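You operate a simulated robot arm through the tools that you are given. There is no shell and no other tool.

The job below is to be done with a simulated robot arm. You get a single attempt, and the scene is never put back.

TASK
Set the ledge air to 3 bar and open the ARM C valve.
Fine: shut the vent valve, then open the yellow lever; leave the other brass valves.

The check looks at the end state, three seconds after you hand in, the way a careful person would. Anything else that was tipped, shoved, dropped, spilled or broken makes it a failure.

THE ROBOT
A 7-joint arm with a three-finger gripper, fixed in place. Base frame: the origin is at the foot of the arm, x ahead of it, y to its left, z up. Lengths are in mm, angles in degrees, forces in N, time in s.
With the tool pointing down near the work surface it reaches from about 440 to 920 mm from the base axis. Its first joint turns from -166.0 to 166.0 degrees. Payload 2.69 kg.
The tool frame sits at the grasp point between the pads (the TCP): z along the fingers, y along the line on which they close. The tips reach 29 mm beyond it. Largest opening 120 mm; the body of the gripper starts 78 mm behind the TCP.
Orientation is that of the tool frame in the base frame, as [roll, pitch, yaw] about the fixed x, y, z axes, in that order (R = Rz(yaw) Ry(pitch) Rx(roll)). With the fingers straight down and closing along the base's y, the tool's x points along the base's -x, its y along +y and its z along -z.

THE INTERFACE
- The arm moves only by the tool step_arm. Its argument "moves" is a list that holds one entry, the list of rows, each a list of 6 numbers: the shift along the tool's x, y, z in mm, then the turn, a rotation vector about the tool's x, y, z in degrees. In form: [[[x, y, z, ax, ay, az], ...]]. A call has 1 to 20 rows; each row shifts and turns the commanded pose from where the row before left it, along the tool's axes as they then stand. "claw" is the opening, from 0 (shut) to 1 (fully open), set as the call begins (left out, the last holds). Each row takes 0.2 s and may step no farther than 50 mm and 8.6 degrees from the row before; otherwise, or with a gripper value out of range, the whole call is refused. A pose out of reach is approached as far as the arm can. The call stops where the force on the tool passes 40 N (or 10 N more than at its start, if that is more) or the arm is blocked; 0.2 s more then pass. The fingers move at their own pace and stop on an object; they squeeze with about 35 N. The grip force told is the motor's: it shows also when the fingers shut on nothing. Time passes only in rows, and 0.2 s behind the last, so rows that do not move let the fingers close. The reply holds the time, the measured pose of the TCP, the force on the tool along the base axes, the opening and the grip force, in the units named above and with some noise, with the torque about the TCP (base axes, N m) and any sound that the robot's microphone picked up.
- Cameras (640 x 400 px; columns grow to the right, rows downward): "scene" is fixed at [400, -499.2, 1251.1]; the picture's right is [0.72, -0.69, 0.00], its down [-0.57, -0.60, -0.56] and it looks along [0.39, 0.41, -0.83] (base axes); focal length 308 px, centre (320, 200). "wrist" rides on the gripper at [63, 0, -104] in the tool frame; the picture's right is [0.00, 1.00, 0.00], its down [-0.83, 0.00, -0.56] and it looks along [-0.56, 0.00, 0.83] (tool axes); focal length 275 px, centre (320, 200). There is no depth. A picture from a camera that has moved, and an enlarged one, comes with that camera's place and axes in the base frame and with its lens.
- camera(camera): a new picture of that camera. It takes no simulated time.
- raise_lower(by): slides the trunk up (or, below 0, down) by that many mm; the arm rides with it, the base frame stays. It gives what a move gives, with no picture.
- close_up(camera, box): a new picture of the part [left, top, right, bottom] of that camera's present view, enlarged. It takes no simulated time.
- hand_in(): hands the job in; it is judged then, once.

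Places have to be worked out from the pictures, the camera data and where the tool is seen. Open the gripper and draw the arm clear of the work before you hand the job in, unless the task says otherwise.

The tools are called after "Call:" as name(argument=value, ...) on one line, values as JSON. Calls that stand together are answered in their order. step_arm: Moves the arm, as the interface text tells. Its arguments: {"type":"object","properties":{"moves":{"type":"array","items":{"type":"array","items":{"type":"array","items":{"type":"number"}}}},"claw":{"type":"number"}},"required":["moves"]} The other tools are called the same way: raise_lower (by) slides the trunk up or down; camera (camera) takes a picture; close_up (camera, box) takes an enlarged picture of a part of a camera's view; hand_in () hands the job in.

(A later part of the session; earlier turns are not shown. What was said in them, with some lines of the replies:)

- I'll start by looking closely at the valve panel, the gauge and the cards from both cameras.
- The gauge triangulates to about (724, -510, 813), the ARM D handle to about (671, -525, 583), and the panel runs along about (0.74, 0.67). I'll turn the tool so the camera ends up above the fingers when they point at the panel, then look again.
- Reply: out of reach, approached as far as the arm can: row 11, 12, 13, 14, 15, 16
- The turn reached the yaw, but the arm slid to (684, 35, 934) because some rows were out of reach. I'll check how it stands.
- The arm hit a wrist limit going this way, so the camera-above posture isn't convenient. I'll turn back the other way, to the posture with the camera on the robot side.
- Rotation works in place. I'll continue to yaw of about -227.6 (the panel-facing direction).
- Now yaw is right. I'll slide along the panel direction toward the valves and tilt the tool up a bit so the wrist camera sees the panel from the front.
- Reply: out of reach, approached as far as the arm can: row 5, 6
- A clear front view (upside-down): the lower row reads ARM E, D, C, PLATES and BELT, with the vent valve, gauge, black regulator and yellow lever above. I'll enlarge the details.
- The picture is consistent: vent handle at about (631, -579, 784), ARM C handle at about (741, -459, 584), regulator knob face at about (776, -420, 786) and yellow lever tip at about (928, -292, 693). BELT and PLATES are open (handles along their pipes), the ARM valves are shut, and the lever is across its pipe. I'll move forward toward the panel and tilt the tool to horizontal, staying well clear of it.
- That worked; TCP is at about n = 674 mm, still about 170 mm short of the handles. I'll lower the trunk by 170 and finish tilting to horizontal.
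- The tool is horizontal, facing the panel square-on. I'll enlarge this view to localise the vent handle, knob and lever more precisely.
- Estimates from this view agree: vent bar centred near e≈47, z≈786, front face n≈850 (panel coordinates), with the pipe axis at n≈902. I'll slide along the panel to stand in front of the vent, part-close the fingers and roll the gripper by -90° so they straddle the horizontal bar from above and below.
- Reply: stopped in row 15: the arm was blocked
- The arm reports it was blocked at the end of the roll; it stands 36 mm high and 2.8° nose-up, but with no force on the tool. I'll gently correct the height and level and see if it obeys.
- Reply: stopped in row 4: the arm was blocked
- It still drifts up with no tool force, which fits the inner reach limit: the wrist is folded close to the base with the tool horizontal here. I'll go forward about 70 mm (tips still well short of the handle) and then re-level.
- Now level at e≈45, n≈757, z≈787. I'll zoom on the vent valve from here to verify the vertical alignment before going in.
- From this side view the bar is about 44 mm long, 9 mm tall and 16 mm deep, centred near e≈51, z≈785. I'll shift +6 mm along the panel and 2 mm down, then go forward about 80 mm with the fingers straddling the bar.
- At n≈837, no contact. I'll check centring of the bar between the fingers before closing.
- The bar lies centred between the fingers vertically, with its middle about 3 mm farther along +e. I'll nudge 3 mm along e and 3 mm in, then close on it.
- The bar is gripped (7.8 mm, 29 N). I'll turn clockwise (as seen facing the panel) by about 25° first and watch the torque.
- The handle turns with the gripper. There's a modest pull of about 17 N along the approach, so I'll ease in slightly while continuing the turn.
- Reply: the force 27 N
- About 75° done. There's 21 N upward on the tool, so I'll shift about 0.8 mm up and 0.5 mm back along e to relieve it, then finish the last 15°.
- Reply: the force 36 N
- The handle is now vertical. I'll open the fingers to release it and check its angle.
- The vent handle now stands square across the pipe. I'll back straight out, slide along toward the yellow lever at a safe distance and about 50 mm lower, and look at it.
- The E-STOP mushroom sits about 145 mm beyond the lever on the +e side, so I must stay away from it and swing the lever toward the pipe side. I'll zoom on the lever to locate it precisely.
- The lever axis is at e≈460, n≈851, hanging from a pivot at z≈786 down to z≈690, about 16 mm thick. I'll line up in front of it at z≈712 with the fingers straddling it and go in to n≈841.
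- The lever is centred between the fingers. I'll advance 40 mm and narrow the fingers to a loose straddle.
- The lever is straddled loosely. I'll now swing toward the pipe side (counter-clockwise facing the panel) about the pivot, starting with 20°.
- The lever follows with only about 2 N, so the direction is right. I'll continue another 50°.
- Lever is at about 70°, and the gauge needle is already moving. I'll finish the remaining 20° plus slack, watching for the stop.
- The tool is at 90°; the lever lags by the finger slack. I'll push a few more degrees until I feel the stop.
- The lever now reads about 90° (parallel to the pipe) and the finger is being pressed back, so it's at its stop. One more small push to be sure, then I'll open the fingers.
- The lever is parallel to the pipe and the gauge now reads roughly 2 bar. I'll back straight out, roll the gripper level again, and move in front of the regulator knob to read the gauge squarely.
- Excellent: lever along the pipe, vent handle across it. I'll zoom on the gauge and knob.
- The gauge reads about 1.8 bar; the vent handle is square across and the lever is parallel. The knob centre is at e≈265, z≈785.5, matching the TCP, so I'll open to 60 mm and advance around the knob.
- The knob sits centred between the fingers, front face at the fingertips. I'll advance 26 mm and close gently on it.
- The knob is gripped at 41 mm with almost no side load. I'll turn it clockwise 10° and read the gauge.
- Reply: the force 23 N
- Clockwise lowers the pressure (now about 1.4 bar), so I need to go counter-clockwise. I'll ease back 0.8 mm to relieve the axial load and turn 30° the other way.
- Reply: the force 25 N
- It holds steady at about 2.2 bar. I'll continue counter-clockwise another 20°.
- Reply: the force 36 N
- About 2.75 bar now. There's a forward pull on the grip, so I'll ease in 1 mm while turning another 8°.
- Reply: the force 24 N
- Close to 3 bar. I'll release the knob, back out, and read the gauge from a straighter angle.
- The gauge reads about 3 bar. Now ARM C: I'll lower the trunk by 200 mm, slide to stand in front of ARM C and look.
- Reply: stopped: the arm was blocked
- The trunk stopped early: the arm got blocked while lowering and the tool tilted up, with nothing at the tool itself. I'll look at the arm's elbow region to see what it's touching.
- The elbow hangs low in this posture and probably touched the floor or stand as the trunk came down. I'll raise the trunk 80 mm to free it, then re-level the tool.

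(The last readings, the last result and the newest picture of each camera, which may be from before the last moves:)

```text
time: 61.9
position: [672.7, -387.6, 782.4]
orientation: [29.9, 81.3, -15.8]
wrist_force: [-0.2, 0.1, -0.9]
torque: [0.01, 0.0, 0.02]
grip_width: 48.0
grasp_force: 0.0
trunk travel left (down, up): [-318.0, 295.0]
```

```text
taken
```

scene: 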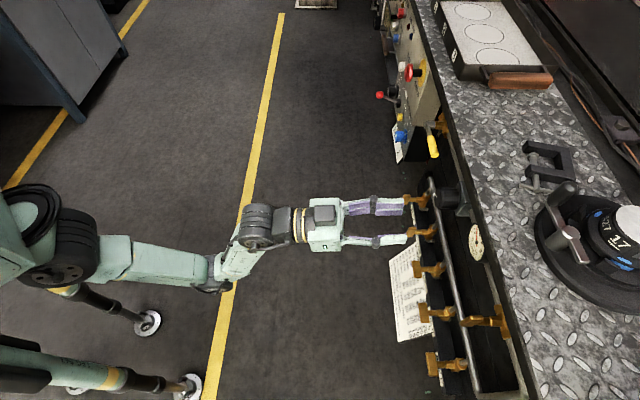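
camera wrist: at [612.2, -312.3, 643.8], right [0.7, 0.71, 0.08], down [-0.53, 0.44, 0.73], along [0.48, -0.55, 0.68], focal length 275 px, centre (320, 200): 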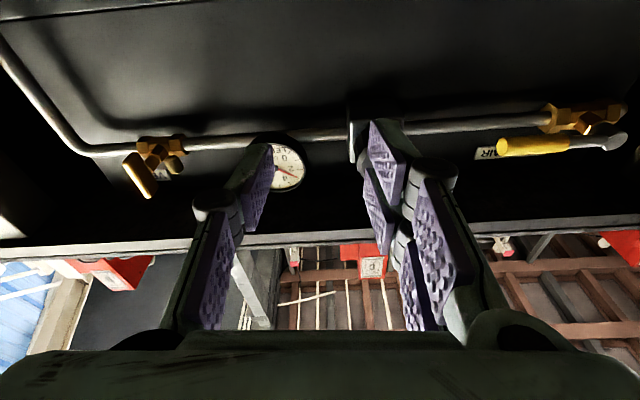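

Freed: TCP is at z≈782, tilted up about 7.5° with a 4° roll. I'll re-level it and then lower with the arm itself in small steps.

Call:
step_arm(moves=[[[0, 0, 0, 0, 3.75, -2.15], [0, 0, 0, 0, 3.75, -2.15], [25, 0, 0, 0, 0, 0], [25, 0, 0, 0, 0, 0], [25, 0, 0, 0, 0, 0], [25, 0, 0, 0, 0, 0], [0, 0, 0, 0, 0, 0]]])

Call:
camera(camera="scene")

```text
time: 63.7
position: [674.2, -385.8, 723.6]
orientation: [25.5, 85.8, -19.9]
wrist_force: [0.5, -0.7, -0.8]
torque: [-0.01, -0.01, -0.03]
grip_width: 47.9
grasp_force: 0.0
trunk travel left (down, up): [-318.0, 295.0]
stopped in row 7: the arm was blocked; the commanded pose is now the measured one
```

```text
taken
```

scene: 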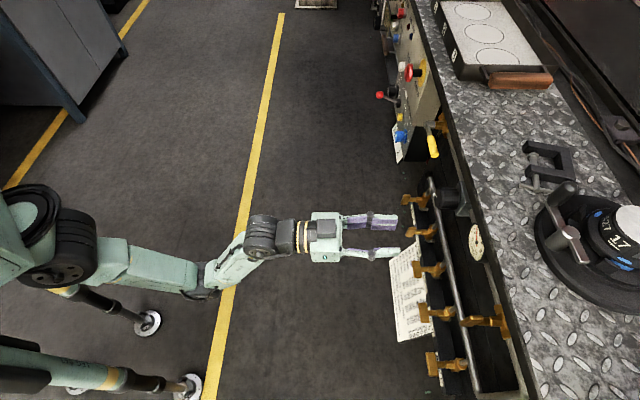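

It blocks again at about z≈723 with no tool force, so something farther up the arm is limiting at this trunk height. I'll raise the trunk by 150 and then reach down with the arm from the higher shoulder, checking step by step.

Call:
raise_lower(by=150)

Call:
step_arm(moves=[[[0, 0, 0, 0, 2.0, 0], [0, 0, 10, 0, 2.0, 0], [20, 0, 10, 0, 0, 0], [20, 0, 0, 0, 0, 0], [20, 0, 0, 0, 0, 0], [20, 0, 0, 0, 0, 0], [0, 0, 0, 0, 0, 0]]])

Call:
camera(camera="scene")

```text
time: 65.5
position: [674.9, -386.7, 871.4]
orientation: [25.6, 86.1, -20.0]
wrist_force: [0.3, -0.4, -0.2]
torque: [0.0, 0.0, -0.01]
grip_width: 47.9
grasp_force: 0.1
trunk travel left (down, up): [-468.0, 145.0]
```

```text
time: 67.1
position: [690.5, -397.0, 790.5]
orientation: [107.4, 88.3, 61.9]
wrist_force: [-0.2, 0.7, 0.1]
torque: [0.06, 0.03, -0.01]
grip_width: 48.0
grasp_force: 0.0
trunk travel left (down, up): [-468.0, 145.0]
```

```text
taken
```

scene: 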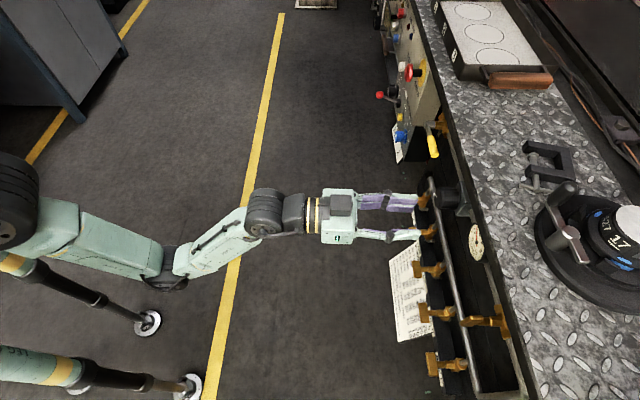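

No block this time. I'll keep reaching down in 25 mm steps.

Call:
step_arm(moves=[[[25, -2, 0, 0, 0.6, 0], [25, -2, 0, 0, 0.6, 0], [25, -2, 0, 0, 0.5, 0], [25, -2, 0, 0, 0, 0], [0, 0, 0, 0, 0, 0]]])

Call:
camera(camera="scene")

```text
time: 68.3
position: [686.5, -401.4, 690.4]
orientation: [142.7, 87.2, 97.2]
wrist_force: [-0.7, -0.1, 0.5]
torque: [0.01, -0.02, -0.01]
grip_width: 48.0
grasp_force: 0.0
trunk travel left (down, up): [-468.0, 145.0]
```

```text
taken
```

scene: 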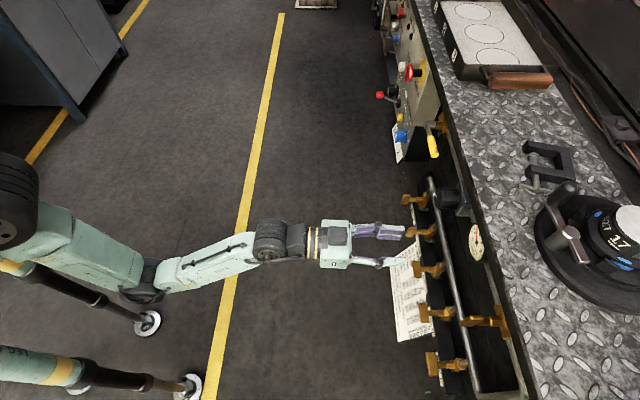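

Good, still free at z≈690. I'll trim the level and go the last 105 mm down to the ARM valve height.

Call:
step_arm(moves=[[[20, -2, 0, 0, -1.1, -0.9], [20, -2, 0, 0, -1.1, -0.8], [20, 0, 0, 0, 0, 0], [20, 0, 0, 0, 0, 0], [20, 0, 0, 0, 0, 0], [0, 0, 0, 0, 0, 0]]])

Call:
camera(camera="wrist")

Call:
camera(camera="scene")

```text
time: 69.7
position: [683.1, -401.9, 591.6]
orientation: [-112.9, 89.9, -158.5]
wrist_force: [-0.1, 0.4, -0.9]
torque: [0.03, 0.01, -0.02]
grip_width: 47.9
grasp_force: 0.0
trunk travel left (down, up): [-468.0, 145.0]
```

```text
taken
camera wrist: at [609.3, -327.8, 528.3], right [0.71, 0.7, -0.01], down [-0.39, 0.4, 0.83], along [0.59, -0.59, 0.56], focal length 275 px, centre (320, 200)
```

wrist: 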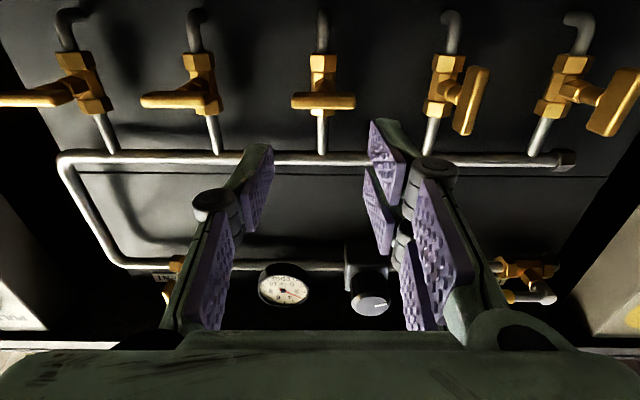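

```text
taken
```

scene: 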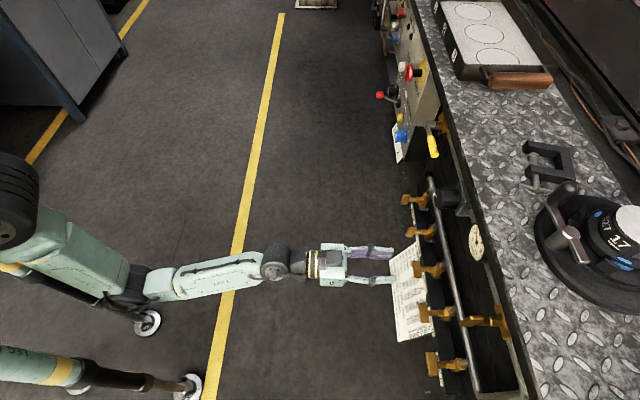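

Now at z≈592, level, directly facing ARM C (centre). All five handles are visible. I'll zoom on ARM C.

Call:
close_up(camera="wrist", box=[260, 20, 390, 170])

Call:
close_up(camera="scene", box=[380, 220, 480, 320])

```text
2.67 times, centred on (325, 95) of wrist
camera zoom: at [609.3, -327.8, 528.3], right [0.71, 0.7, -0.01], down [-0.39, 0.4, 0.83], along [0.59, -0.59, 0.56], focal length 734 px, centre (307, 480)
```

zoom: 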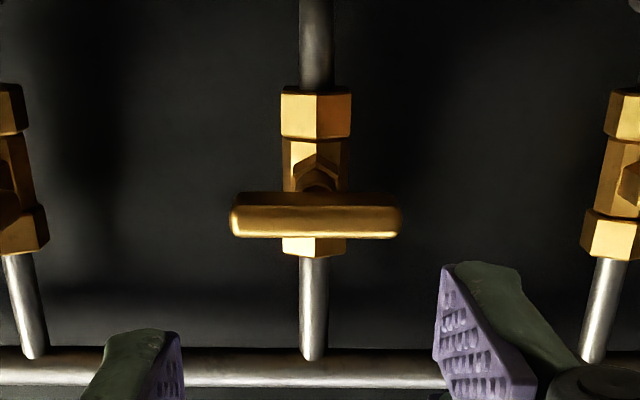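

```text
4.00 times, centred on (430, 270) of scene
camera zoom: at [400.0, -499.2, 1251.1], right [0.72, -0.69, 0.0], down [-0.57, -0.6, -0.56], along [0.39, 0.41, -0.83], focal length 1234 px, centre (-120, -80)
```

zoom: 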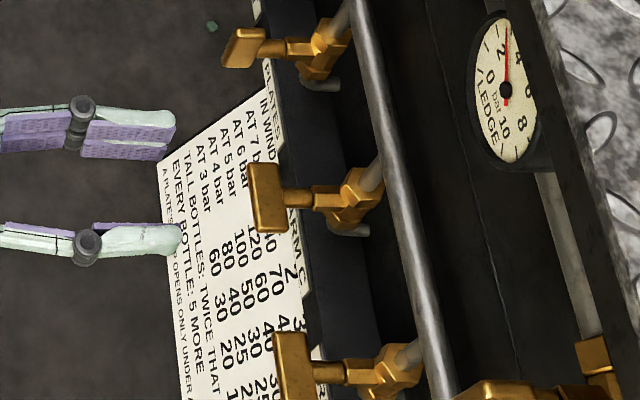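

ARM C's bar is horizontal (shut), centred near e≈211, z≈579, front n≈850. I'll roll the gripper +90° so I can turn it counter-clockwise, and adjust height and offset, then check alignment.

Call:
step_arm(moves=[[[0, 0, 0, 0, 0, 8.18], [0, 0, 0, 0, 0, 8.18], [0, 0, 0, 0, 0, 8.18], [0, 0, 0, 0, 0, 8.18], [0, 0, 0, 0, 0, 8.18], [0, 0, 0, 0, 0, 8.18], [0, 0, 0, 0, 0, 8.18], [0, 0, 0, 0, 0, 8.18], [0, 0, 0, 0, 0, 8.18], [0, 0, 0, 0, 0, 8.18], [0, 0, 0, 0, 0, 8.18], [2.5, -12, 0, 0, 0, 0], [0, 0, 0, 0, 0, 0]]], claw=0.4)

Call:
camera(camera="wrist")

Call:
camera(camera="scene")

```text
time: 72.5
position: [684.6, -401.1, 580.5]
orientation: [90.1, 0.0, 44.5]
wrist_force: [0.1, 0.3, 0.9]
torque: [0.02, 0.01, 0.0]
grip_width: 48.0
grasp_force: 0.1
trunk travel left (down, up): [-468.0, 145.0]
```

```text
taken
camera wrist: at [655.0, -282.7, 579.2], right [0.0, 0.0, 1.0], down [-0.98, -0.19, 0.0], along [0.19, -0.98, 0.0], focal length 275 px, centre (320, 200)
```

wrist: 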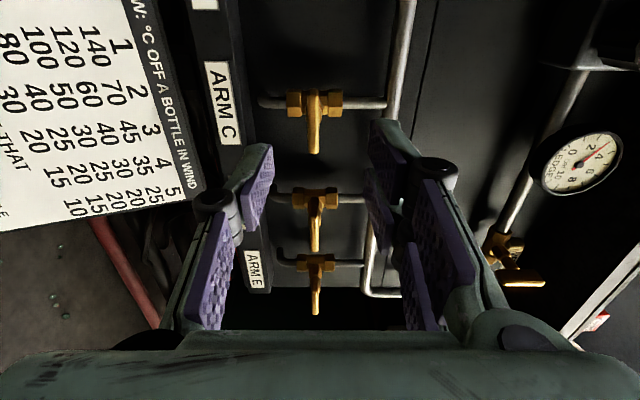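

```text
taken
```

scene: 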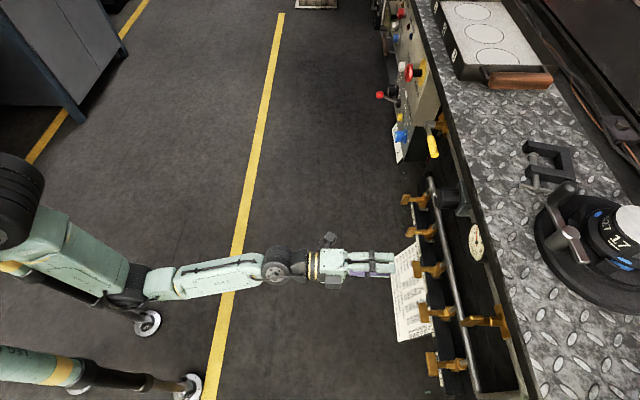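

Call:
close_up(camera="wrist", box=[255, 70, 385, 170])

```text
4.00 times, centred on (320, 120) of wrist
camera zoom: at [655.0, -282.7, 579.2], right [0.0, 0.0, 1.0], down [-0.98, -0.19, 0.0], along [0.19, -0.98, 0.0], focal length 1101 px, centre (320, 520)
```

zoom: 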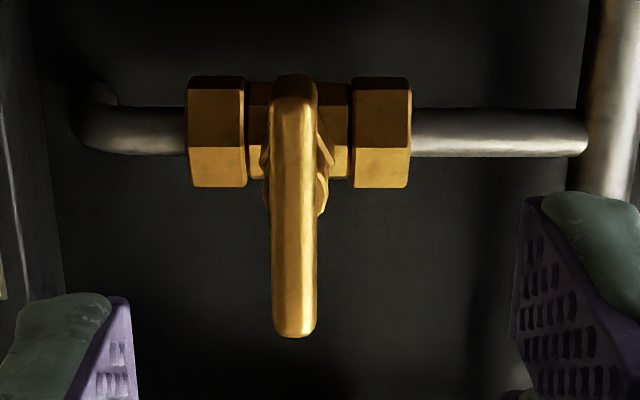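

The bar sits about 5 mm below the tool axis, otherwise aligned. I'll drop 5 mm and advance about 73 mm so the fingers straddle the bar.

Call:
step_arm(moves=[[[0, -5, 0, 0, 0, 0], [0, 0, 20, 0, 0, 0], [0, 0, 20, 0, 0, 0], [0, 0, 20, 0, 0, 0], [0, 0, 13, 0, 0, 0], [0, 0, 0, 0, 0, 0]]])

Call:
camera(camera="wrist")

Call:
close_up(camera="scene", box=[380, 220, 480, 320])

```text
time: 73.9
position: [733.6, -451.6, 574.5]
orientation: [90.0, -0.1, 44.5]
wrist_force: [0.1, -0.1, -0.1]
torque: [-0.02, 0.0, -0.04]
grip_width: 48.2
grasp_force: 0.0
trunk travel left (down, up): [-468.0, 145.0]
```

```text
taken
camera wrist: at [704.7, -333.8, 573.9], right [0.0, 0.0, 1.0], down [-0.98, -0.19, 0.0], along [0.19, -0.98, 0.0], focal length 275 px, centre (320, 200)
```

wrist: 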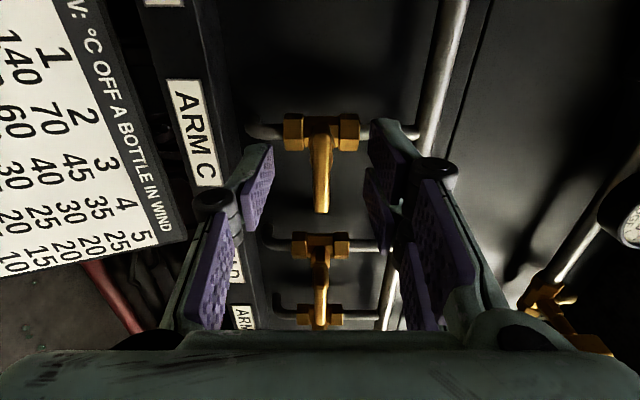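

```text
4.00 times, centred on (430, 270) of scene
camera zoom: at [400.0, -499.2, 1251.1], right [0.72, -0.69, 0.0], down [-0.57, -0.6, -0.56], along [0.39, 0.41, -0.83], focal length 1234 px, centre (-120, -80)
```

zoom: 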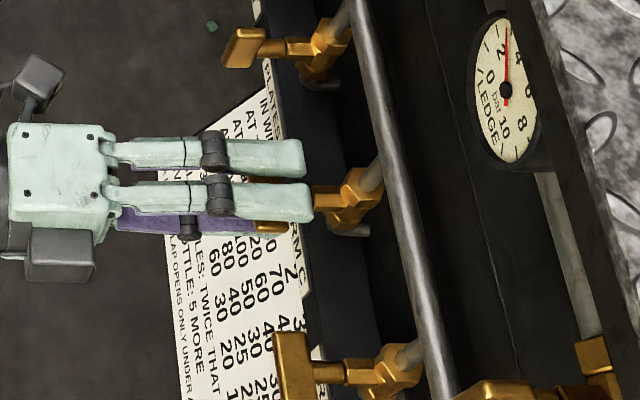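

Call:
close_up(camera="wrist", box=[240, 90, 400, 230])

```text
2.86 times, centred on (320, 160) of wrist
camera zoom: at [704.7, -333.8, 573.9], right [0.0, 0.0, 1.0], down [-0.98, -0.19, 0.0], along [0.19, -0.98, 0.0], focal length 786 px, centre (320, 314)
```

zoom: 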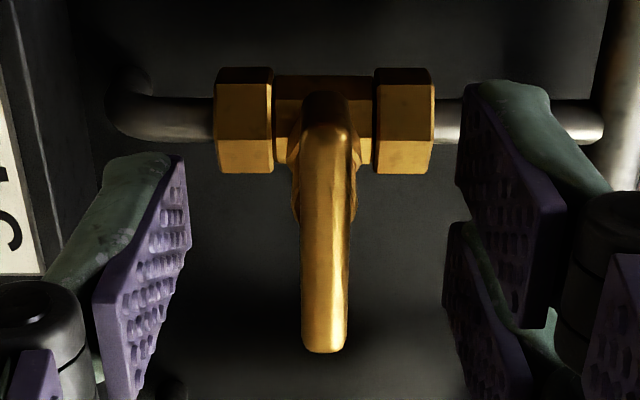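

Geometry matches the vent approach: I'll nudge 3 mm along -e and 4 mm in, then close on the bar.

Call:
step_arm(moves=[[[-2.5, 0, 4, 0, 0, 0], [0, 0, 0, 0, 0, 0]]])

Call:
step_arm(moves=[[[0, 0, 0, 0, 0, 0], [0, 0, 0, 0, 0, 0], [0, 0, 0, 0, 0, 0], [0, 0, 0, 0, 0, 0]]], claw=0)

Call:
close_up(camera="wrist", box=[240, 90, 400, 230])

```text
time: 74.5
position: [735.3, -457.3, 574.3]
orientation: [90.1, 0.1, 44.5]
wrist_force: [-0.7, -0.5, -0.4]
torque: [-0.04, -0.01, -0.02]
grip_width: 48.0
grasp_force: 0.0
trunk travel left (down, up): [-468.0, 145.0]
```

```text
time: 75.5
position: [736.2, -456.4, 576.4]
orientation: [90.0, 0.0, 44.5]
wrist_force: [3.9, -2.1, 4.9]
torque: [-0.04, -0.02, -0.05]
grip_width: 7.7
grasp_force: 30.0
trunk travel left (down, up): [-468.0, 145.0]
```

```text
2.86 times, centred on (320, 160) of wrist
camera zoom: at [706.4, -338.8, 574.5], right [0.0, 0.0, 1.0], down [-0.98, -0.19, 0.0], along [0.19, -0.98, 0.0], focal length 786 px, centre (320, 314)
```

zoom: 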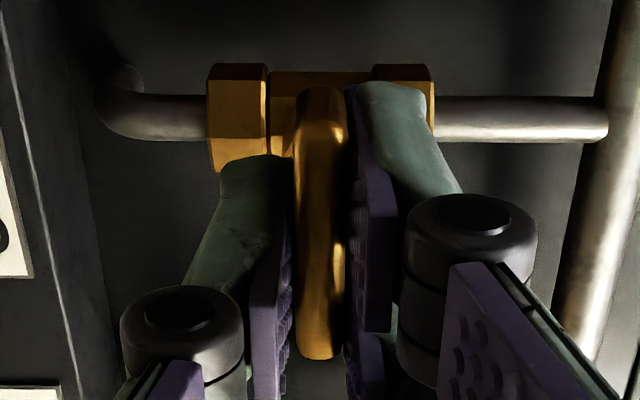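

Gripped (7.7 mm, 30 N). I'll turn it counter-clockwise by 20° and watch forces.

Call:
step_arm(moves=[[[0, 0, 0, 0, 0, -5], [0, 0, 0, 0, 0, -5], [0, 0, 0, 0, 0, -5], [0, 0, 0, 0, 0, -5]]])

Call:
close_up(camera="wrist", box=[240, 90, 400, 230])

```text
time: 76.5
position: [736.3, -456.9, 576.1]
orientation: [89.8, 20.2, 44.4]
wrist_force: [-9.7, 5.9, 12.8]
torque: [-0.15, -0.21, -0.11]
grip_width: 7.2
grasp_force: 35.1
trunk travel left (down, up): [-468.0, 145.0]
```

```text
2.86 times, centred on (320, 160) of wrist
camera zoom: at [703.9, -341.4, 554.0], right [0.25, 0.25, 0.94], down [-0.95, -0.15, 0.29], along [0.21, -0.96, 0.2], focal length 786 px, centre (320, 314)
```

zoom: 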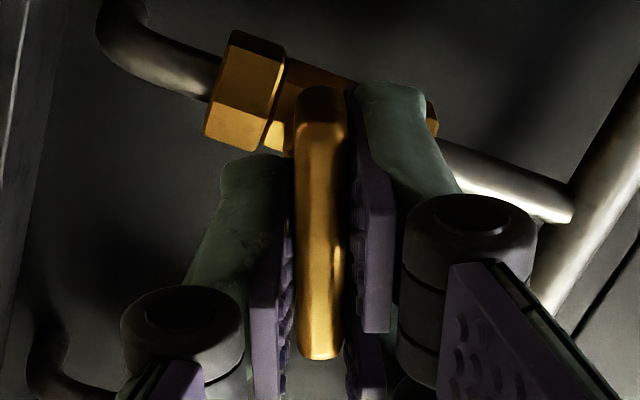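

The handle follows. Continuing with small relief shifts.

Call:
step_arm(moves=[[[-0.17, 0.47, -0.4, 0, 0, -5], [0, 0, 0, 0, 0, -5], [0, 0, 0, 0, 0, -5], [0, 0, 0, 0, 0, -5], [0, 0, 0, 0, 0, -5]]])

```text
time: 77.7
position: [736.4, -456.6, 577.2]
orientation: [89.6, 45.2, 44.4]
wrist_force: [10.5, -11.4, 16.4]
torque: [-0.53, -0.58, -0.49]
grip_width: 7.5
grasp_force: 35.8
trunk travel left (down, up): [-468.0, 145.0]
```

Call:
step_arm(moves=[[[-0.35, 0.35, 0.5, 0, 0, -5], [0, 0, 0, 0, 0, -5], [0, 0, 0, 0, 0, -5], [0, 0, 0, 0, 0, -5]]])

Call:
close_up(camera="wrist", box=[240, 90, 400, 230])

```text
time: 78.7
position: [737.9, -455.2, 578.6]
orientation: [89.3, 65.0, 43.9]
wrist_force: [-2.2, 10.5, 19.6]
torque: [-0.09, -0.19, 0.2]
grip_width: 7.7
grasp_force: 35.0
trunk travel left (down, up): [-468.0, 145.0]
```

```text
2.86 times, centred on (320, 160) of wrist
camera zoom: at [681.9, -363.2, 520.6], right [0.65, 0.64, 0.42], down [-0.64, 0.16, 0.75], along [0.42, -0.75, 0.51], focal length 786 px, centre (320, 314)
```

zoom: 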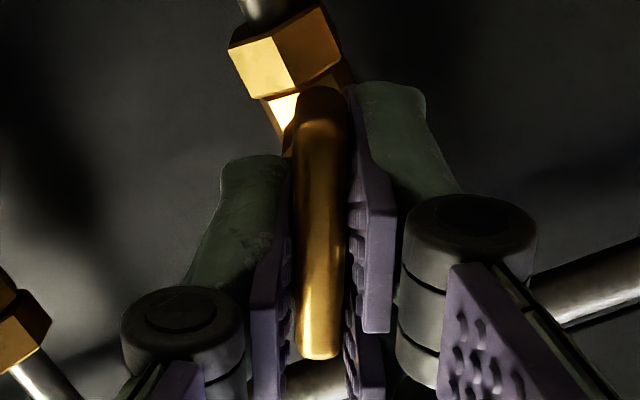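

Call:
step_arm(moves=[[[-0.72, 0.34, 0, 0, 0, -5], [0, 0, 0, 0, 0, -5], [0, 0, 0, 0, 0, -5], [0, 0, 0, 0, 0, -5], [0, 0, 0, 0, 0, -5], [0, 0, 0, 0, 0, 0]]])

Call:
camera(camera="wrist")

Call:
close_up(camera="scene", box=[380, 200, 540, 320])

```text
time: 80.1
position: [739.1, -454.5, 578.4]
orientation: [-17.1, 89.6, -62.3]
wrist_force: [18.1, 14.7, 16.6]
torque: [-0.17, -0.71, 0.41]
grip_width: 7.6
grasp_force: 35.6
trunk travel left (down, up): [-468.0, 145.0]
```

```text
taken
camera wrist: at [663.8, -381.2, 515.1], right [0.71, 0.7, -0.01], down [-0.39, 0.4, 0.83], along [0.59, -0.58, 0.56], focal length 275 px, centre (320, 200)
```

wrist: 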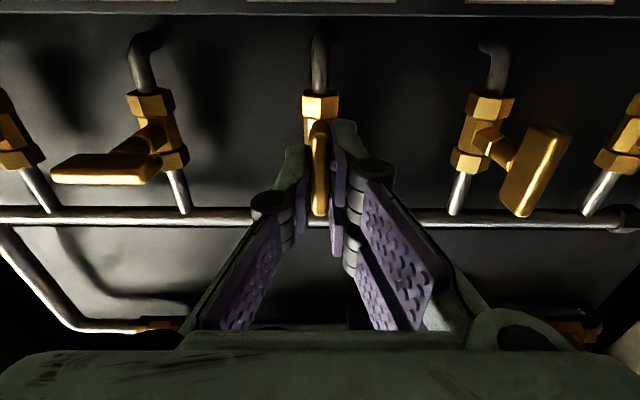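

```text
3.33 times, centred on (460, 260) of scene
camera zoom: at [400.0, -499.2, 1251.1], right [0.72, -0.69, 0.0], down [-0.57, -0.6, -0.56], along [0.39, 0.41, -0.83], focal length 1028 px, centre (-147, 0)
```

zoom: 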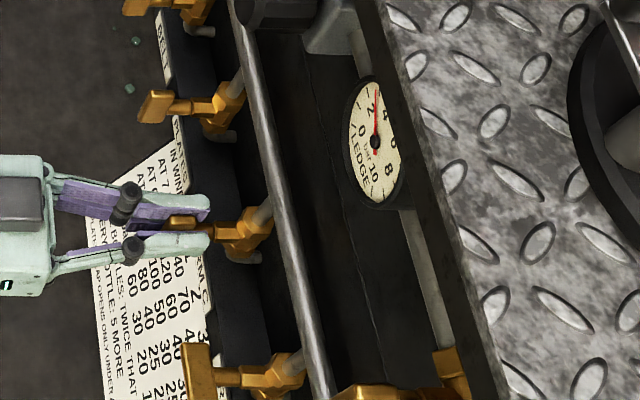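

ARM C's handle is now vertical like PLATES and BELT. I'll release and inspect.

Call:
step_arm(moves=[[[0, 0, 0, 0, 0, 0], [0, 0, 0, 0, 0, 0], [0, 0, 0, 0, 0, 0]]], claw=0.35)

Call:
close_up(camera="wrist", box=[240, 20, 400, 230])

Call:
close_up(camera="scene", box=[380, 200, 540, 320])

```text
time: 80.9
position: [735.7, -457.8, 574.7]
orientation: [-148.1, 89.9, 166.1]
wrist_force: [0.2, -0.4, 0.5]
torque: [0.0, -0.01, -0.04]
grip_width: 41.9
grasp_force: 0.1
trunk travel left (down, up): [-468.0, 145.0]
```

```text
1.90 times, centred on (320, 125) of wrist
camera zoom: at [660.9, -383.8, 511.9], right [0.71, 0.7, -0.01], down [-0.38, 0.4, 0.83], along [0.58, -0.59, 0.55], focal length 524 px, centre (320, 343)
```

zoom: 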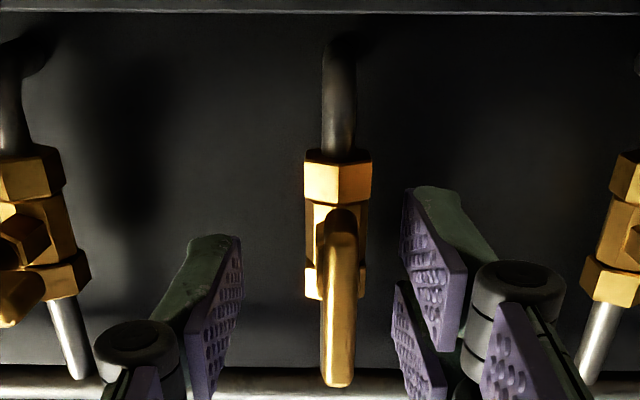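

```text
3.33 times, centred on (460, 260) of scene
camera zoom: at [400.0, -499.2, 1251.1], right [0.72, -0.69, 0.0], down [-0.57, -0.6, -0.56], along [0.39, 0.41, -0.83], focal length 1028 px, centre (-147, 0)
```

zoom: 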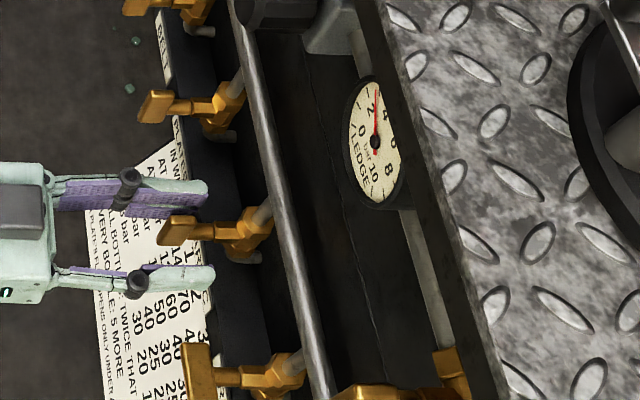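

ARM C stands vertical, fully open. I'll back straight out, then rise to the gauge height and read the gauge square-on.

Call:
step_arm(moves=[[[0, 0, -25, 0, 0, 0], [0, 0, -25, 0, 0, 0], [0, 0, -25, 0, 0, 0], [-25, -6, 0, 0, 0, 0], [-25, -6, 0, 0, 0, 0], [-25, -6, 0, 0, 0, 0], [-25, -6, 0, 0, 0, 0], [-25, -6, 0, 0, 0, 0], [-25, -6, 0, 0, 0, 0], [-25, -6, 0, 0, 0, 0], [-25, -6, 0, 0, 0, 0], [0, 0, 0, 0, 0, 0]]])

Call:
camera(camera="wrist")

Call:
camera(camera="scene")

```text
time: 83.5
position: [649.9, -437.5, 775.1]
orientation: [-94.9, 89.9, -140.4]
wrist_force: [0.5, -0.6, 0.9]
torque: [0.02, -0.02, -0.03]
grip_width: 42.3
grasp_force: 0.1
trunk travel left (down, up): [-468.0, 145.0]
```

```text
taken
camera wrist: at [575.4, -363.3, 712.5], right [0.71, 0.7, -0.01], down [-0.39, 0.4, 0.83], along [0.58, -0.59, 0.56], focal length 275 px, centre (320, 200)
```

wrist: 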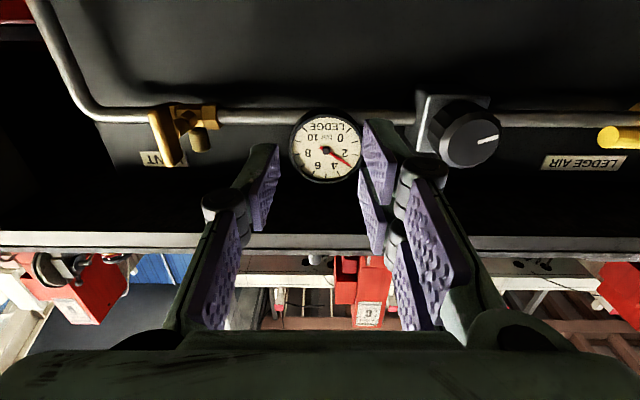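

```text
taken
```

scene: 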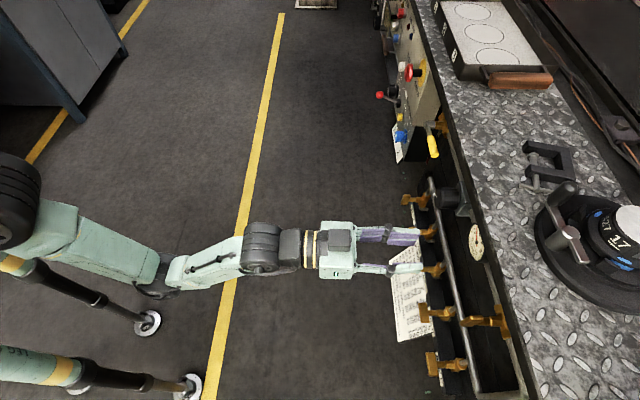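

Call:
close_up(camera="wrist", box=[280, 100, 370, 190])

Call:
close_up(camera="wrist", box=[100, 80, 240, 180])

```text
4.44 times, centred on (325, 145) of wrist
camera zoom: at [575.4, -363.3, 712.5], right [0.71, 0.7, -0.01], down [-0.39, 0.4, 0.83], along [0.58, -0.59, 0.56], focal length 1224 px, centre (298, 444)
```

zoom: 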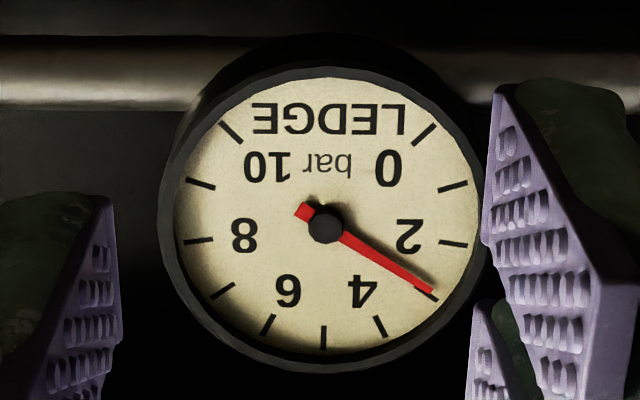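

```text
4.00 times, centred on (170, 130) of wrist
camera zoom: at [575.4, -363.3, 712.5], right [0.71, 0.7, -0.01], down [-0.39, 0.4, 0.83], along [0.58, -0.59, 0.56], focal length 1101 px, centre (920, 480)
```

zoom: 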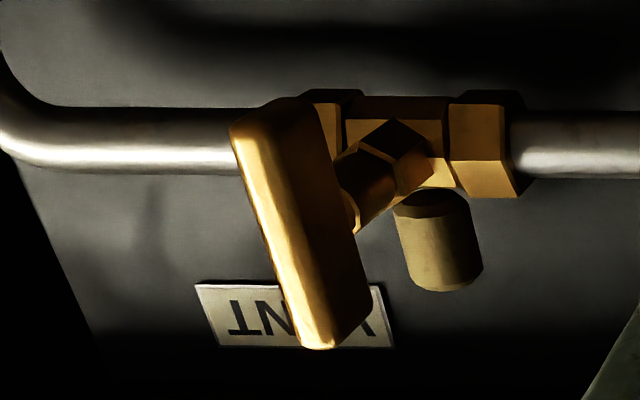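

The gauge reads just under 3 (about 2.85). I'll raise the camera 60 mm for a straighter look to pin this down.

Call:
step_arm(moves=[[[-20, 3, -5, 0, 0, 0], [-20, 0, -5, 0, 0, 0], [-20, 0, 0, 0, 0, 0], [0, 0, 0, 0, 0, 0]]])

Call:
camera(camera="wrist")

Call:
close_up(camera="wrist", box=[280, 30, 370, 120])

```text
time: 84.5
position: [643.8, -428.2, 835.7]
orientation: [-112.4, 89.9, -158.0]
wrist_force: [-0.4, 0.3, 0.3]
torque: [0.02, 0.02, -0.01]
grip_width: 42.0
grasp_force: 0.1
trunk travel left (down, up): [-468.0, 145.0]
```

```text
taken
camera wrist: at [568.4, -354.9, 771.6], right [0.71, 0.7, -0.01], down [-0.39, 0.4, 0.83], along [0.58, -0.59, 0.56], focal length 275 px, centre (320, 200)
```

wrist: 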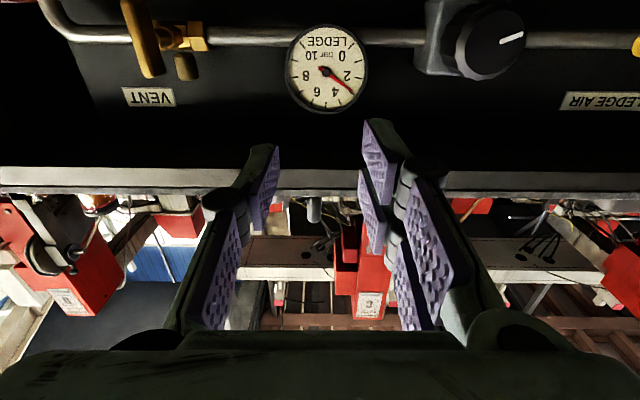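

```text
4.44 times, centred on (325, 75) of wrist
camera zoom: at [568.4, -354.9, 771.6], right [0.71, 0.7, -0.01], down [-0.39, 0.4, 0.83], along [0.58, -0.59, 0.56], focal length 1224 px, centre (298, 756)
```

zoom: 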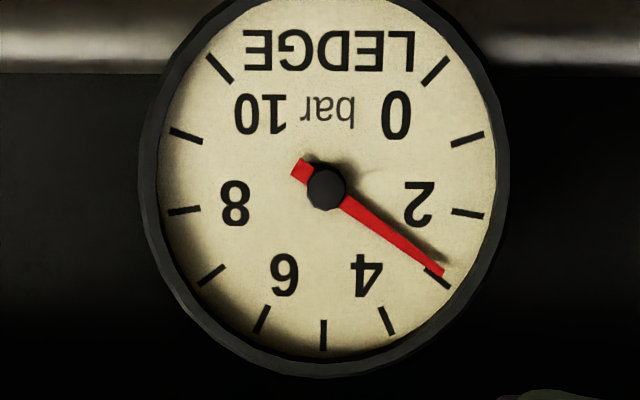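

Square-on it reads about 2.84 bar, so it needs roughly 6° more counter-clockwise. I'll return to the knob, centred at e≈265, z≈785.5.

Call:
step_arm(moves=[[[16.5, 34.5, 0, 0, 0, 0], [16.5, 34.5, 0, 0, 0, 0], [16.5, 34.5, 0, 0, 0, 0], [0, 0, 20, 0, 0, 0], [0, 0, 20, 0, 0, 0], [0, 0, 8, 0, 0, 0], [0, 0, 0, 0, 0, 0]]], claw=0.52)

Call:
camera(camera="wrist")

```text
time: 86.1
position: [752.4, -389.1, 786.8]
orientation: [-101.9, 89.9, -147.2]
wrist_force: [0.6, 0.3, -0.3]
torque: [-0.02, 0.02, 0.01]
grip_width: 62.4
grasp_force: 0.0
trunk travel left (down, up): [-468.0, 145.0]
```

```text
taken
camera wrist: at [678.2, -315.1, 723.2], right [0.71, 0.7, -0.01], down [-0.39, 0.4, 0.83], along [0.58, -0.59, 0.56], focal length 275 px, centre (320, 200)
```

wrist: 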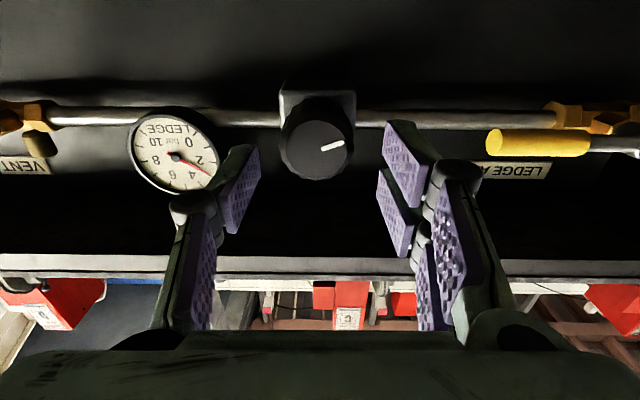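

Call:
step_arm(moves=[[[0.5, -1.5, 13, 0, 0, 0], [0, 0, 14, 0, 0, 0], [0, 0, 0, 0, 0, 0]]])

Call:
step_arm(moves=[[[0, 0, 0, 0, 0, 0], [0, 0, 0, 0, 0, 0], [0, 0, 0, 0, 0, 0]]], claw=0.25)

Call:
camera(camera="wrist")

Call:
close_up(camera="wrist", box=[100, 110, 220, 220])

```text
time: 86.9
position: [769.7, -409.2, 784.1]
orientation: [-106.2, 90.0, -151.7]
wrist_force: [-0.3, 0.0, 0.0]
torque: [-0.02, 0.01, -0.01]
grip_width: 62.1
grasp_force: 0.1
trunk travel left (down, up): [-468.0, 145.0]
```

```text
time: 87.7
position: [770.4, -408.8, 785.4]
orientation: [-104.2, 89.9, -149.6]
wrist_force: [0.6, -2.8, 0.7]
torque: [0.05, -0.03, -0.05]
grip_width: 41.1
grasp_force: 32.3
trunk travel left (down, up): [-468.0, 145.0]
```

```text
taken
camera wrist: at [695.2, -335.4, 722.8], right [0.71, 0.7, -0.01], down [-0.39, 0.4, 0.83], along [0.58, -0.59, 0.56], focal length 275 px, centre (320, 200)
```

wrist: 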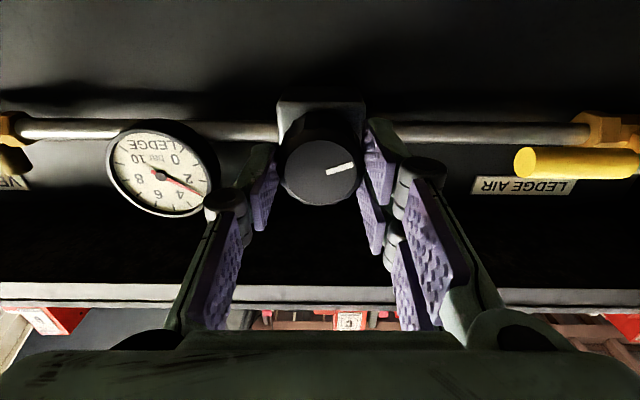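

```text
3.64 times, centred on (160, 165) of wrist
camera zoom: at [695.2, -335.4, 722.8], right [0.71, 0.7, -0.01], down [-0.39, 0.4, 0.83], along [0.58, -0.59, 0.56], focal length 1001 px, centre (902, 327)
```

zoom: 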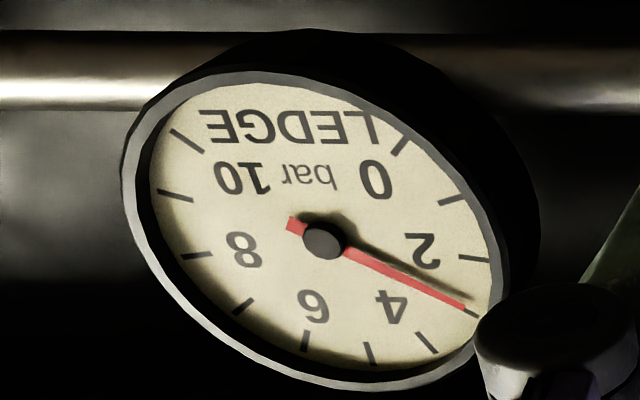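

Gripped cleanly. I'll turn 6° counter-clockwise and re-read.

Call:
step_arm(moves=[[[0, 0, 0, 0, 0, -3], [0, 0, 0, 0, 0, -3], [0, 0, 0, 0, 0, 0], [0, 0, 0, 0, 0, 0], [0, 0, 0, 0, 0, 0]]])

Call:
close_up(camera="wrist", box=[90, 90, 220, 200])

```text
time: 88.9
position: [770.0, -409.8, 786.2]
orientation: [-90.2, 84.0, -135.8]
wrist_force: [-13.3, 7.0, -2.5]
torque: [-0.04, 0.0, -0.09]
grip_width: 40.8
grasp_force: 45.2
trunk travel left (down, up): [-468.0, 145.0]
```

```text
3.64 times, centred on (155, 145) of wrist
camera zoom: at [690.6, -339.9, 723.3], right [0.71, 0.7, -0.11], down [-0.32, 0.46, 0.83], along [0.63, -0.55, 0.55], focal length 1001 px, centre (920, 400)
```

zoom: 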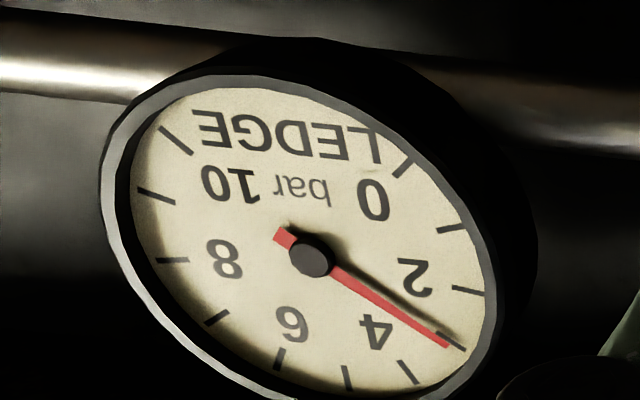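

Looks right at 3 from here. I'll release, back out and verify from the square-on viewpoint.

Call:
step_arm(moves=[[[0, 0, 0, 0, 0, 0], [0, 0, 0, 0, 0, 0], [0, 0, 0, 0, 0, 0], [0, 0, -25, 0, 0, 0], [0, 0, -25, 0, 0, 0], [0, 0, -25, 0, 0, 6], [-16.5, -34.5, 0, 0, 0, 0], [-16.5, -34.5, 0, 0, 0, 0], [-16.5, -34.5, 0, 0, 0, 0], [0, 0, 0, 0, 0, 0]]], claw=0.52)

Call:
camera(camera="wrist")

Call:
close_up(camera="wrist", box=[280, 30, 370, 120])

```text
time: 91.1
position: [645.8, -427.8, 835.9]
orientation: [-105.8, 89.8, -151.1]
wrist_force: [0.5, 0.0, -0.2]
torque: [-0.03, -0.02, 0.02]
grip_width: 62.1
grasp_force: 0.1
trunk travel left (down, up): [-468.0, 145.0]
```

```text
taken
camera wrist: at [570.4, -355.4, 772.8], right [0.71, 0.7, -0.01], down [-0.39, 0.4, 0.83], along [0.58, -0.59, 0.56], focal length 275 px, centre (320, 200)
```

wrist: 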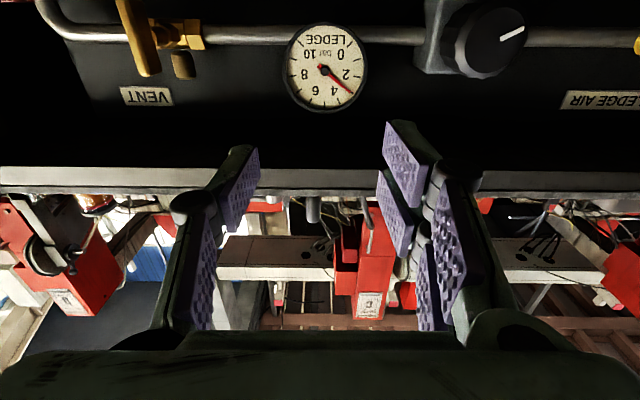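

```text
4.44 times, centred on (325, 75) of wrist
camera zoom: at [570.4, -355.4, 772.8], right [0.71, 0.7, -0.01], down [-0.39, 0.4, 0.83], along [0.58, -0.59, 0.56], focal length 1224 px, centre (298, 756)
```

zoom: 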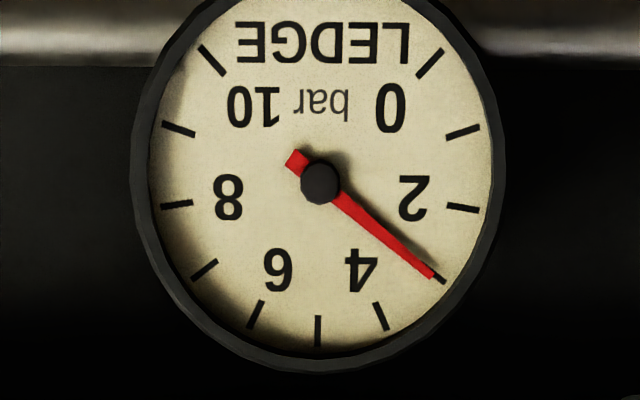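

Square-on, the needle lies right on the 3 bar tick and the pivot shows no parallax. I'll let a couple of seconds pass while backing away, then re-check the gauge and all handles from farther off.

Call:
step_arm(moves=[[[0, 25, -12, 0, 0, 0], [0, 25, -12, 0, 0, 0], [0, 25, -12, 0, 0, 0], [0, 0, 0, 0, 7, 0], [0, 0, 0, 0, 7, 0], [0, 0, 0, 0, 7, 0], [0, 0, 0, 0, 7, 0], [0, 0, 0, 0, 7, 0], [0, 0, 0, 0, 7, 0], [0, 0, 0, 0, 0, 0]]])

Call:
camera(camera="wrist")

Call:
camera(camera="scene")

```text
time: 93.3
position: [673.1, -348.9, 836.0]
orientation: [-179.9, 47.9, 134.7]
wrist_force: [-0.6, 0.0, -0.4]
torque: [-0.01, -0.03, 0.02]
grip_width: 62.3
grasp_force: 0.0
trunk travel left (down, up): [-468.0, 145.0]
```

```text
taken
camera wrist: at [587.7, -265.1, 858.6], right [0.71, 0.7, 0.0], down [0.11, -0.1, 0.99], along [0.7, -0.7, -0.15], focal length 275 px, centre (320, 200)
```

wrist: 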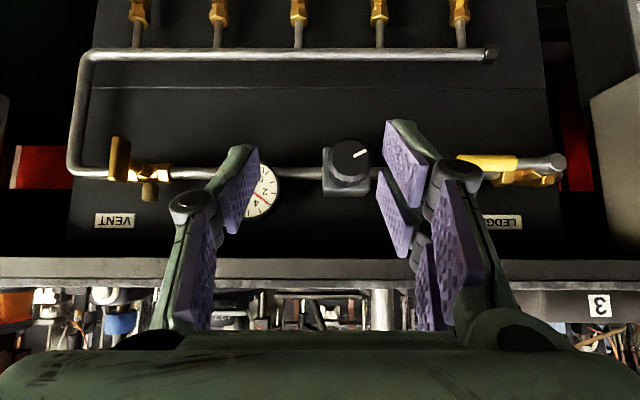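

```text
taken
```

scene: 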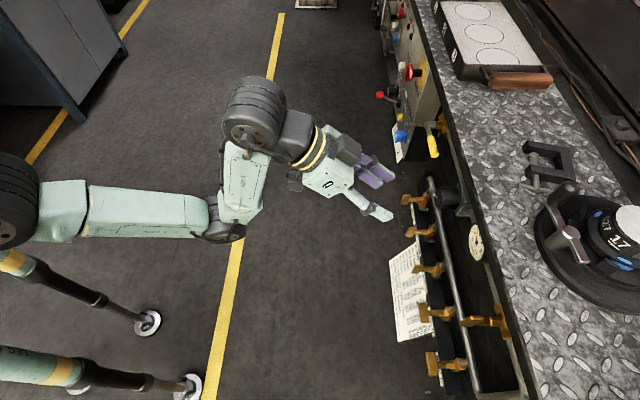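

All as set. I'll draw the arm up and back well clear, then do a final check of every handle and the gauge.

Call:
step_arm(moves=[[[8.2, 0, -46.4, 0, 2.5, 0], [8.2, 0, -46.4, 0, 2.5, 0], [8.2, 0, -46.4, 0, 2.5, 0], [8.2, 0, -46.4, 0, 2.5, 0], [0, 0, 0, 0, 0, 0]]], claw=1)

Call:
camera(camera="wrist")

Call:
camera(camera="scene")

```text
time: 94.5
position: [564.8, -242.3, 945.6]
orientation: [-179.9, 38.0, 134.6]
wrist_force: [-0.4, -0.2, -0.4]
torque: [0.03, 0.01, 0.0]
grip_width: 120.0
grasp_force: 0.0
trunk travel left (down, up): [-468.0, 145.0]
```

```text
taken
camera wrist: at [483.3, -162.1, 989.0], right [0.71, 0.7, 0.0], down [0.22, -0.22, 0.95], along [0.67, -0.68, -0.31], focal length 275 px, centre (320, 200)
```

wrist: 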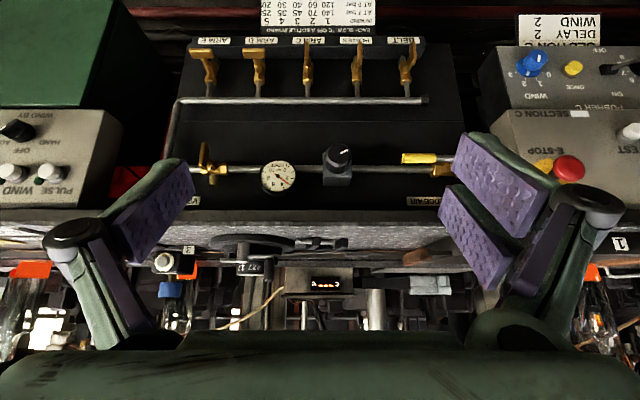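

```text
taken
```

scene: 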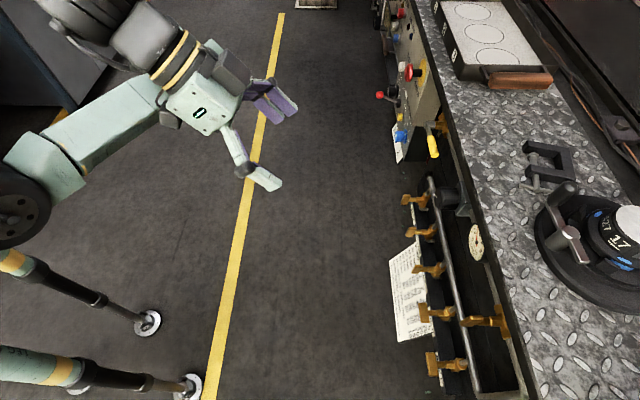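

Call:
close_up(camera="wrist", box=[180, 30, 440, 110])

Call:
close_up(camera="wrist", box=[185, 130, 360, 215])

Call:
close_up(camera="wrist", box=[250, 150, 310, 200])

Call:
close_up(camera="scene", box=[380, 180, 540, 400])

```text
2.46 times, centred on (310, 70) of wrist
camera zoom: at [483.3, -162.1, 989.0], right [0.71, 0.7, 0.0], down [0.22, -0.22, 0.95], along [0.67, -0.68, -0.31], focal length 678 px, centre (345, 520)
```

zoom: 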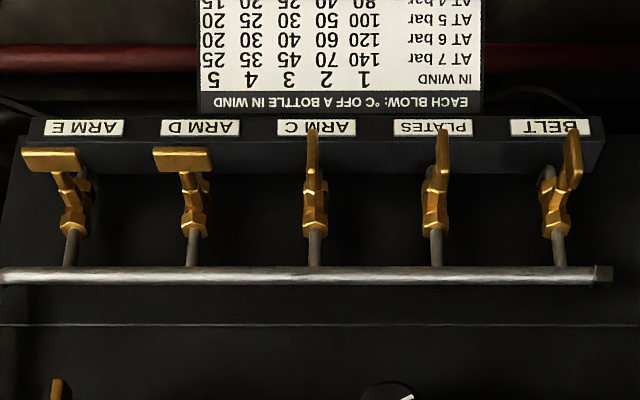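

```text
3.66 times, centred on (272, 172) of wrist
camera zoom: at [483.3, -162.1, 989.0], right [0.71, 0.7, 0.0], down [0.22, -0.22, 0.95], along [0.67, -0.68, -0.31], focal length 1007 px, centre (494, 301)
```

zoom: 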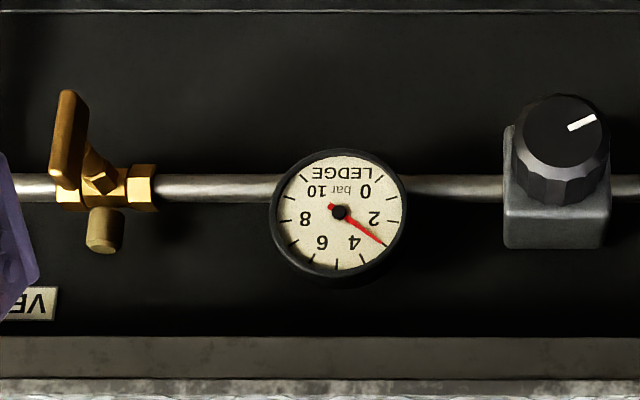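

```text
8.00 times, centred on (280, 175) of wrist
camera zoom: at [483.3, -162.1, 989.0], right [0.71, 0.7, 0.0], down [0.22, -0.22, 0.95], along [0.67, -0.68, -0.31], focal length 2202 px, centre (640, 400)
```

zoom: 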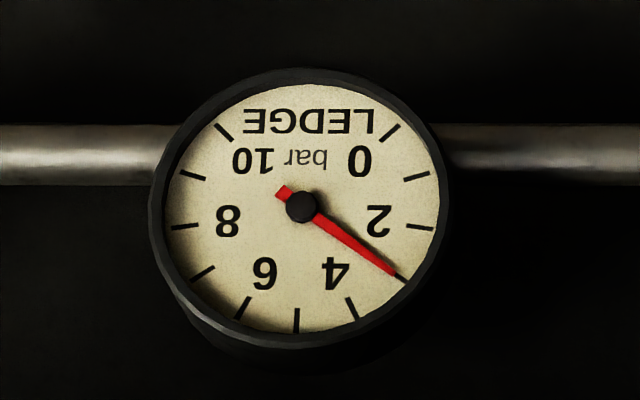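

```text
1.82 times, centred on (460, 290) of scene
camera zoom: at [400.0, -499.2, 1251.1], right [0.72, -0.69, 0.0], down [-0.57, -0.6, -0.56], along [0.39, 0.41, -0.83], focal length 561 px, centre (66, 36)
```

zoom: 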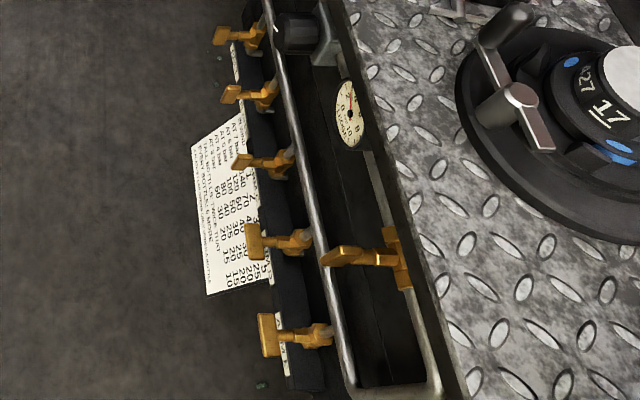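

Final check: the gauge sits on 3 bar, vent handle is across its pipe (shut), and the yellow lever lies along its pipe (open). ARM C is open, and BELT, PLATES, ARM D and ARM E are unchanged. The gripper is open and the arm is clear of the work, so I'm handing in.

Call:
hand_in()

```text
The job is handed in.
```

The ledge air is set to 3 bar and the ARM C valve is open; I've handed the job in.

- **Vent and lever:** I shut the vent valve first, then opened the yellow lever. Its handle now lies along the pipe.
- **Pressure:** The gauge rose to about 1.8 bar when the lever opened. I turned the regulator knob until it read 3. It read about 2.84 after I opened ARM C, so I trimmed the knob. It then held on the 3 bar mark in two views a few seconds apart.
- **Other valves:** BELT and PLATES are still open, and ARM D and ARM E are still shut. I didn't touch any of them.

While I lowered the trunk and reached toward ARM C, the arm was blocked twice. A similar stop happened earlier in front of the vent. The tool showed no force each time. I never found the cause, but the later pictures show nothing knocked or out of place.

The gripper is open and the arm is drawn back clear of the panel.
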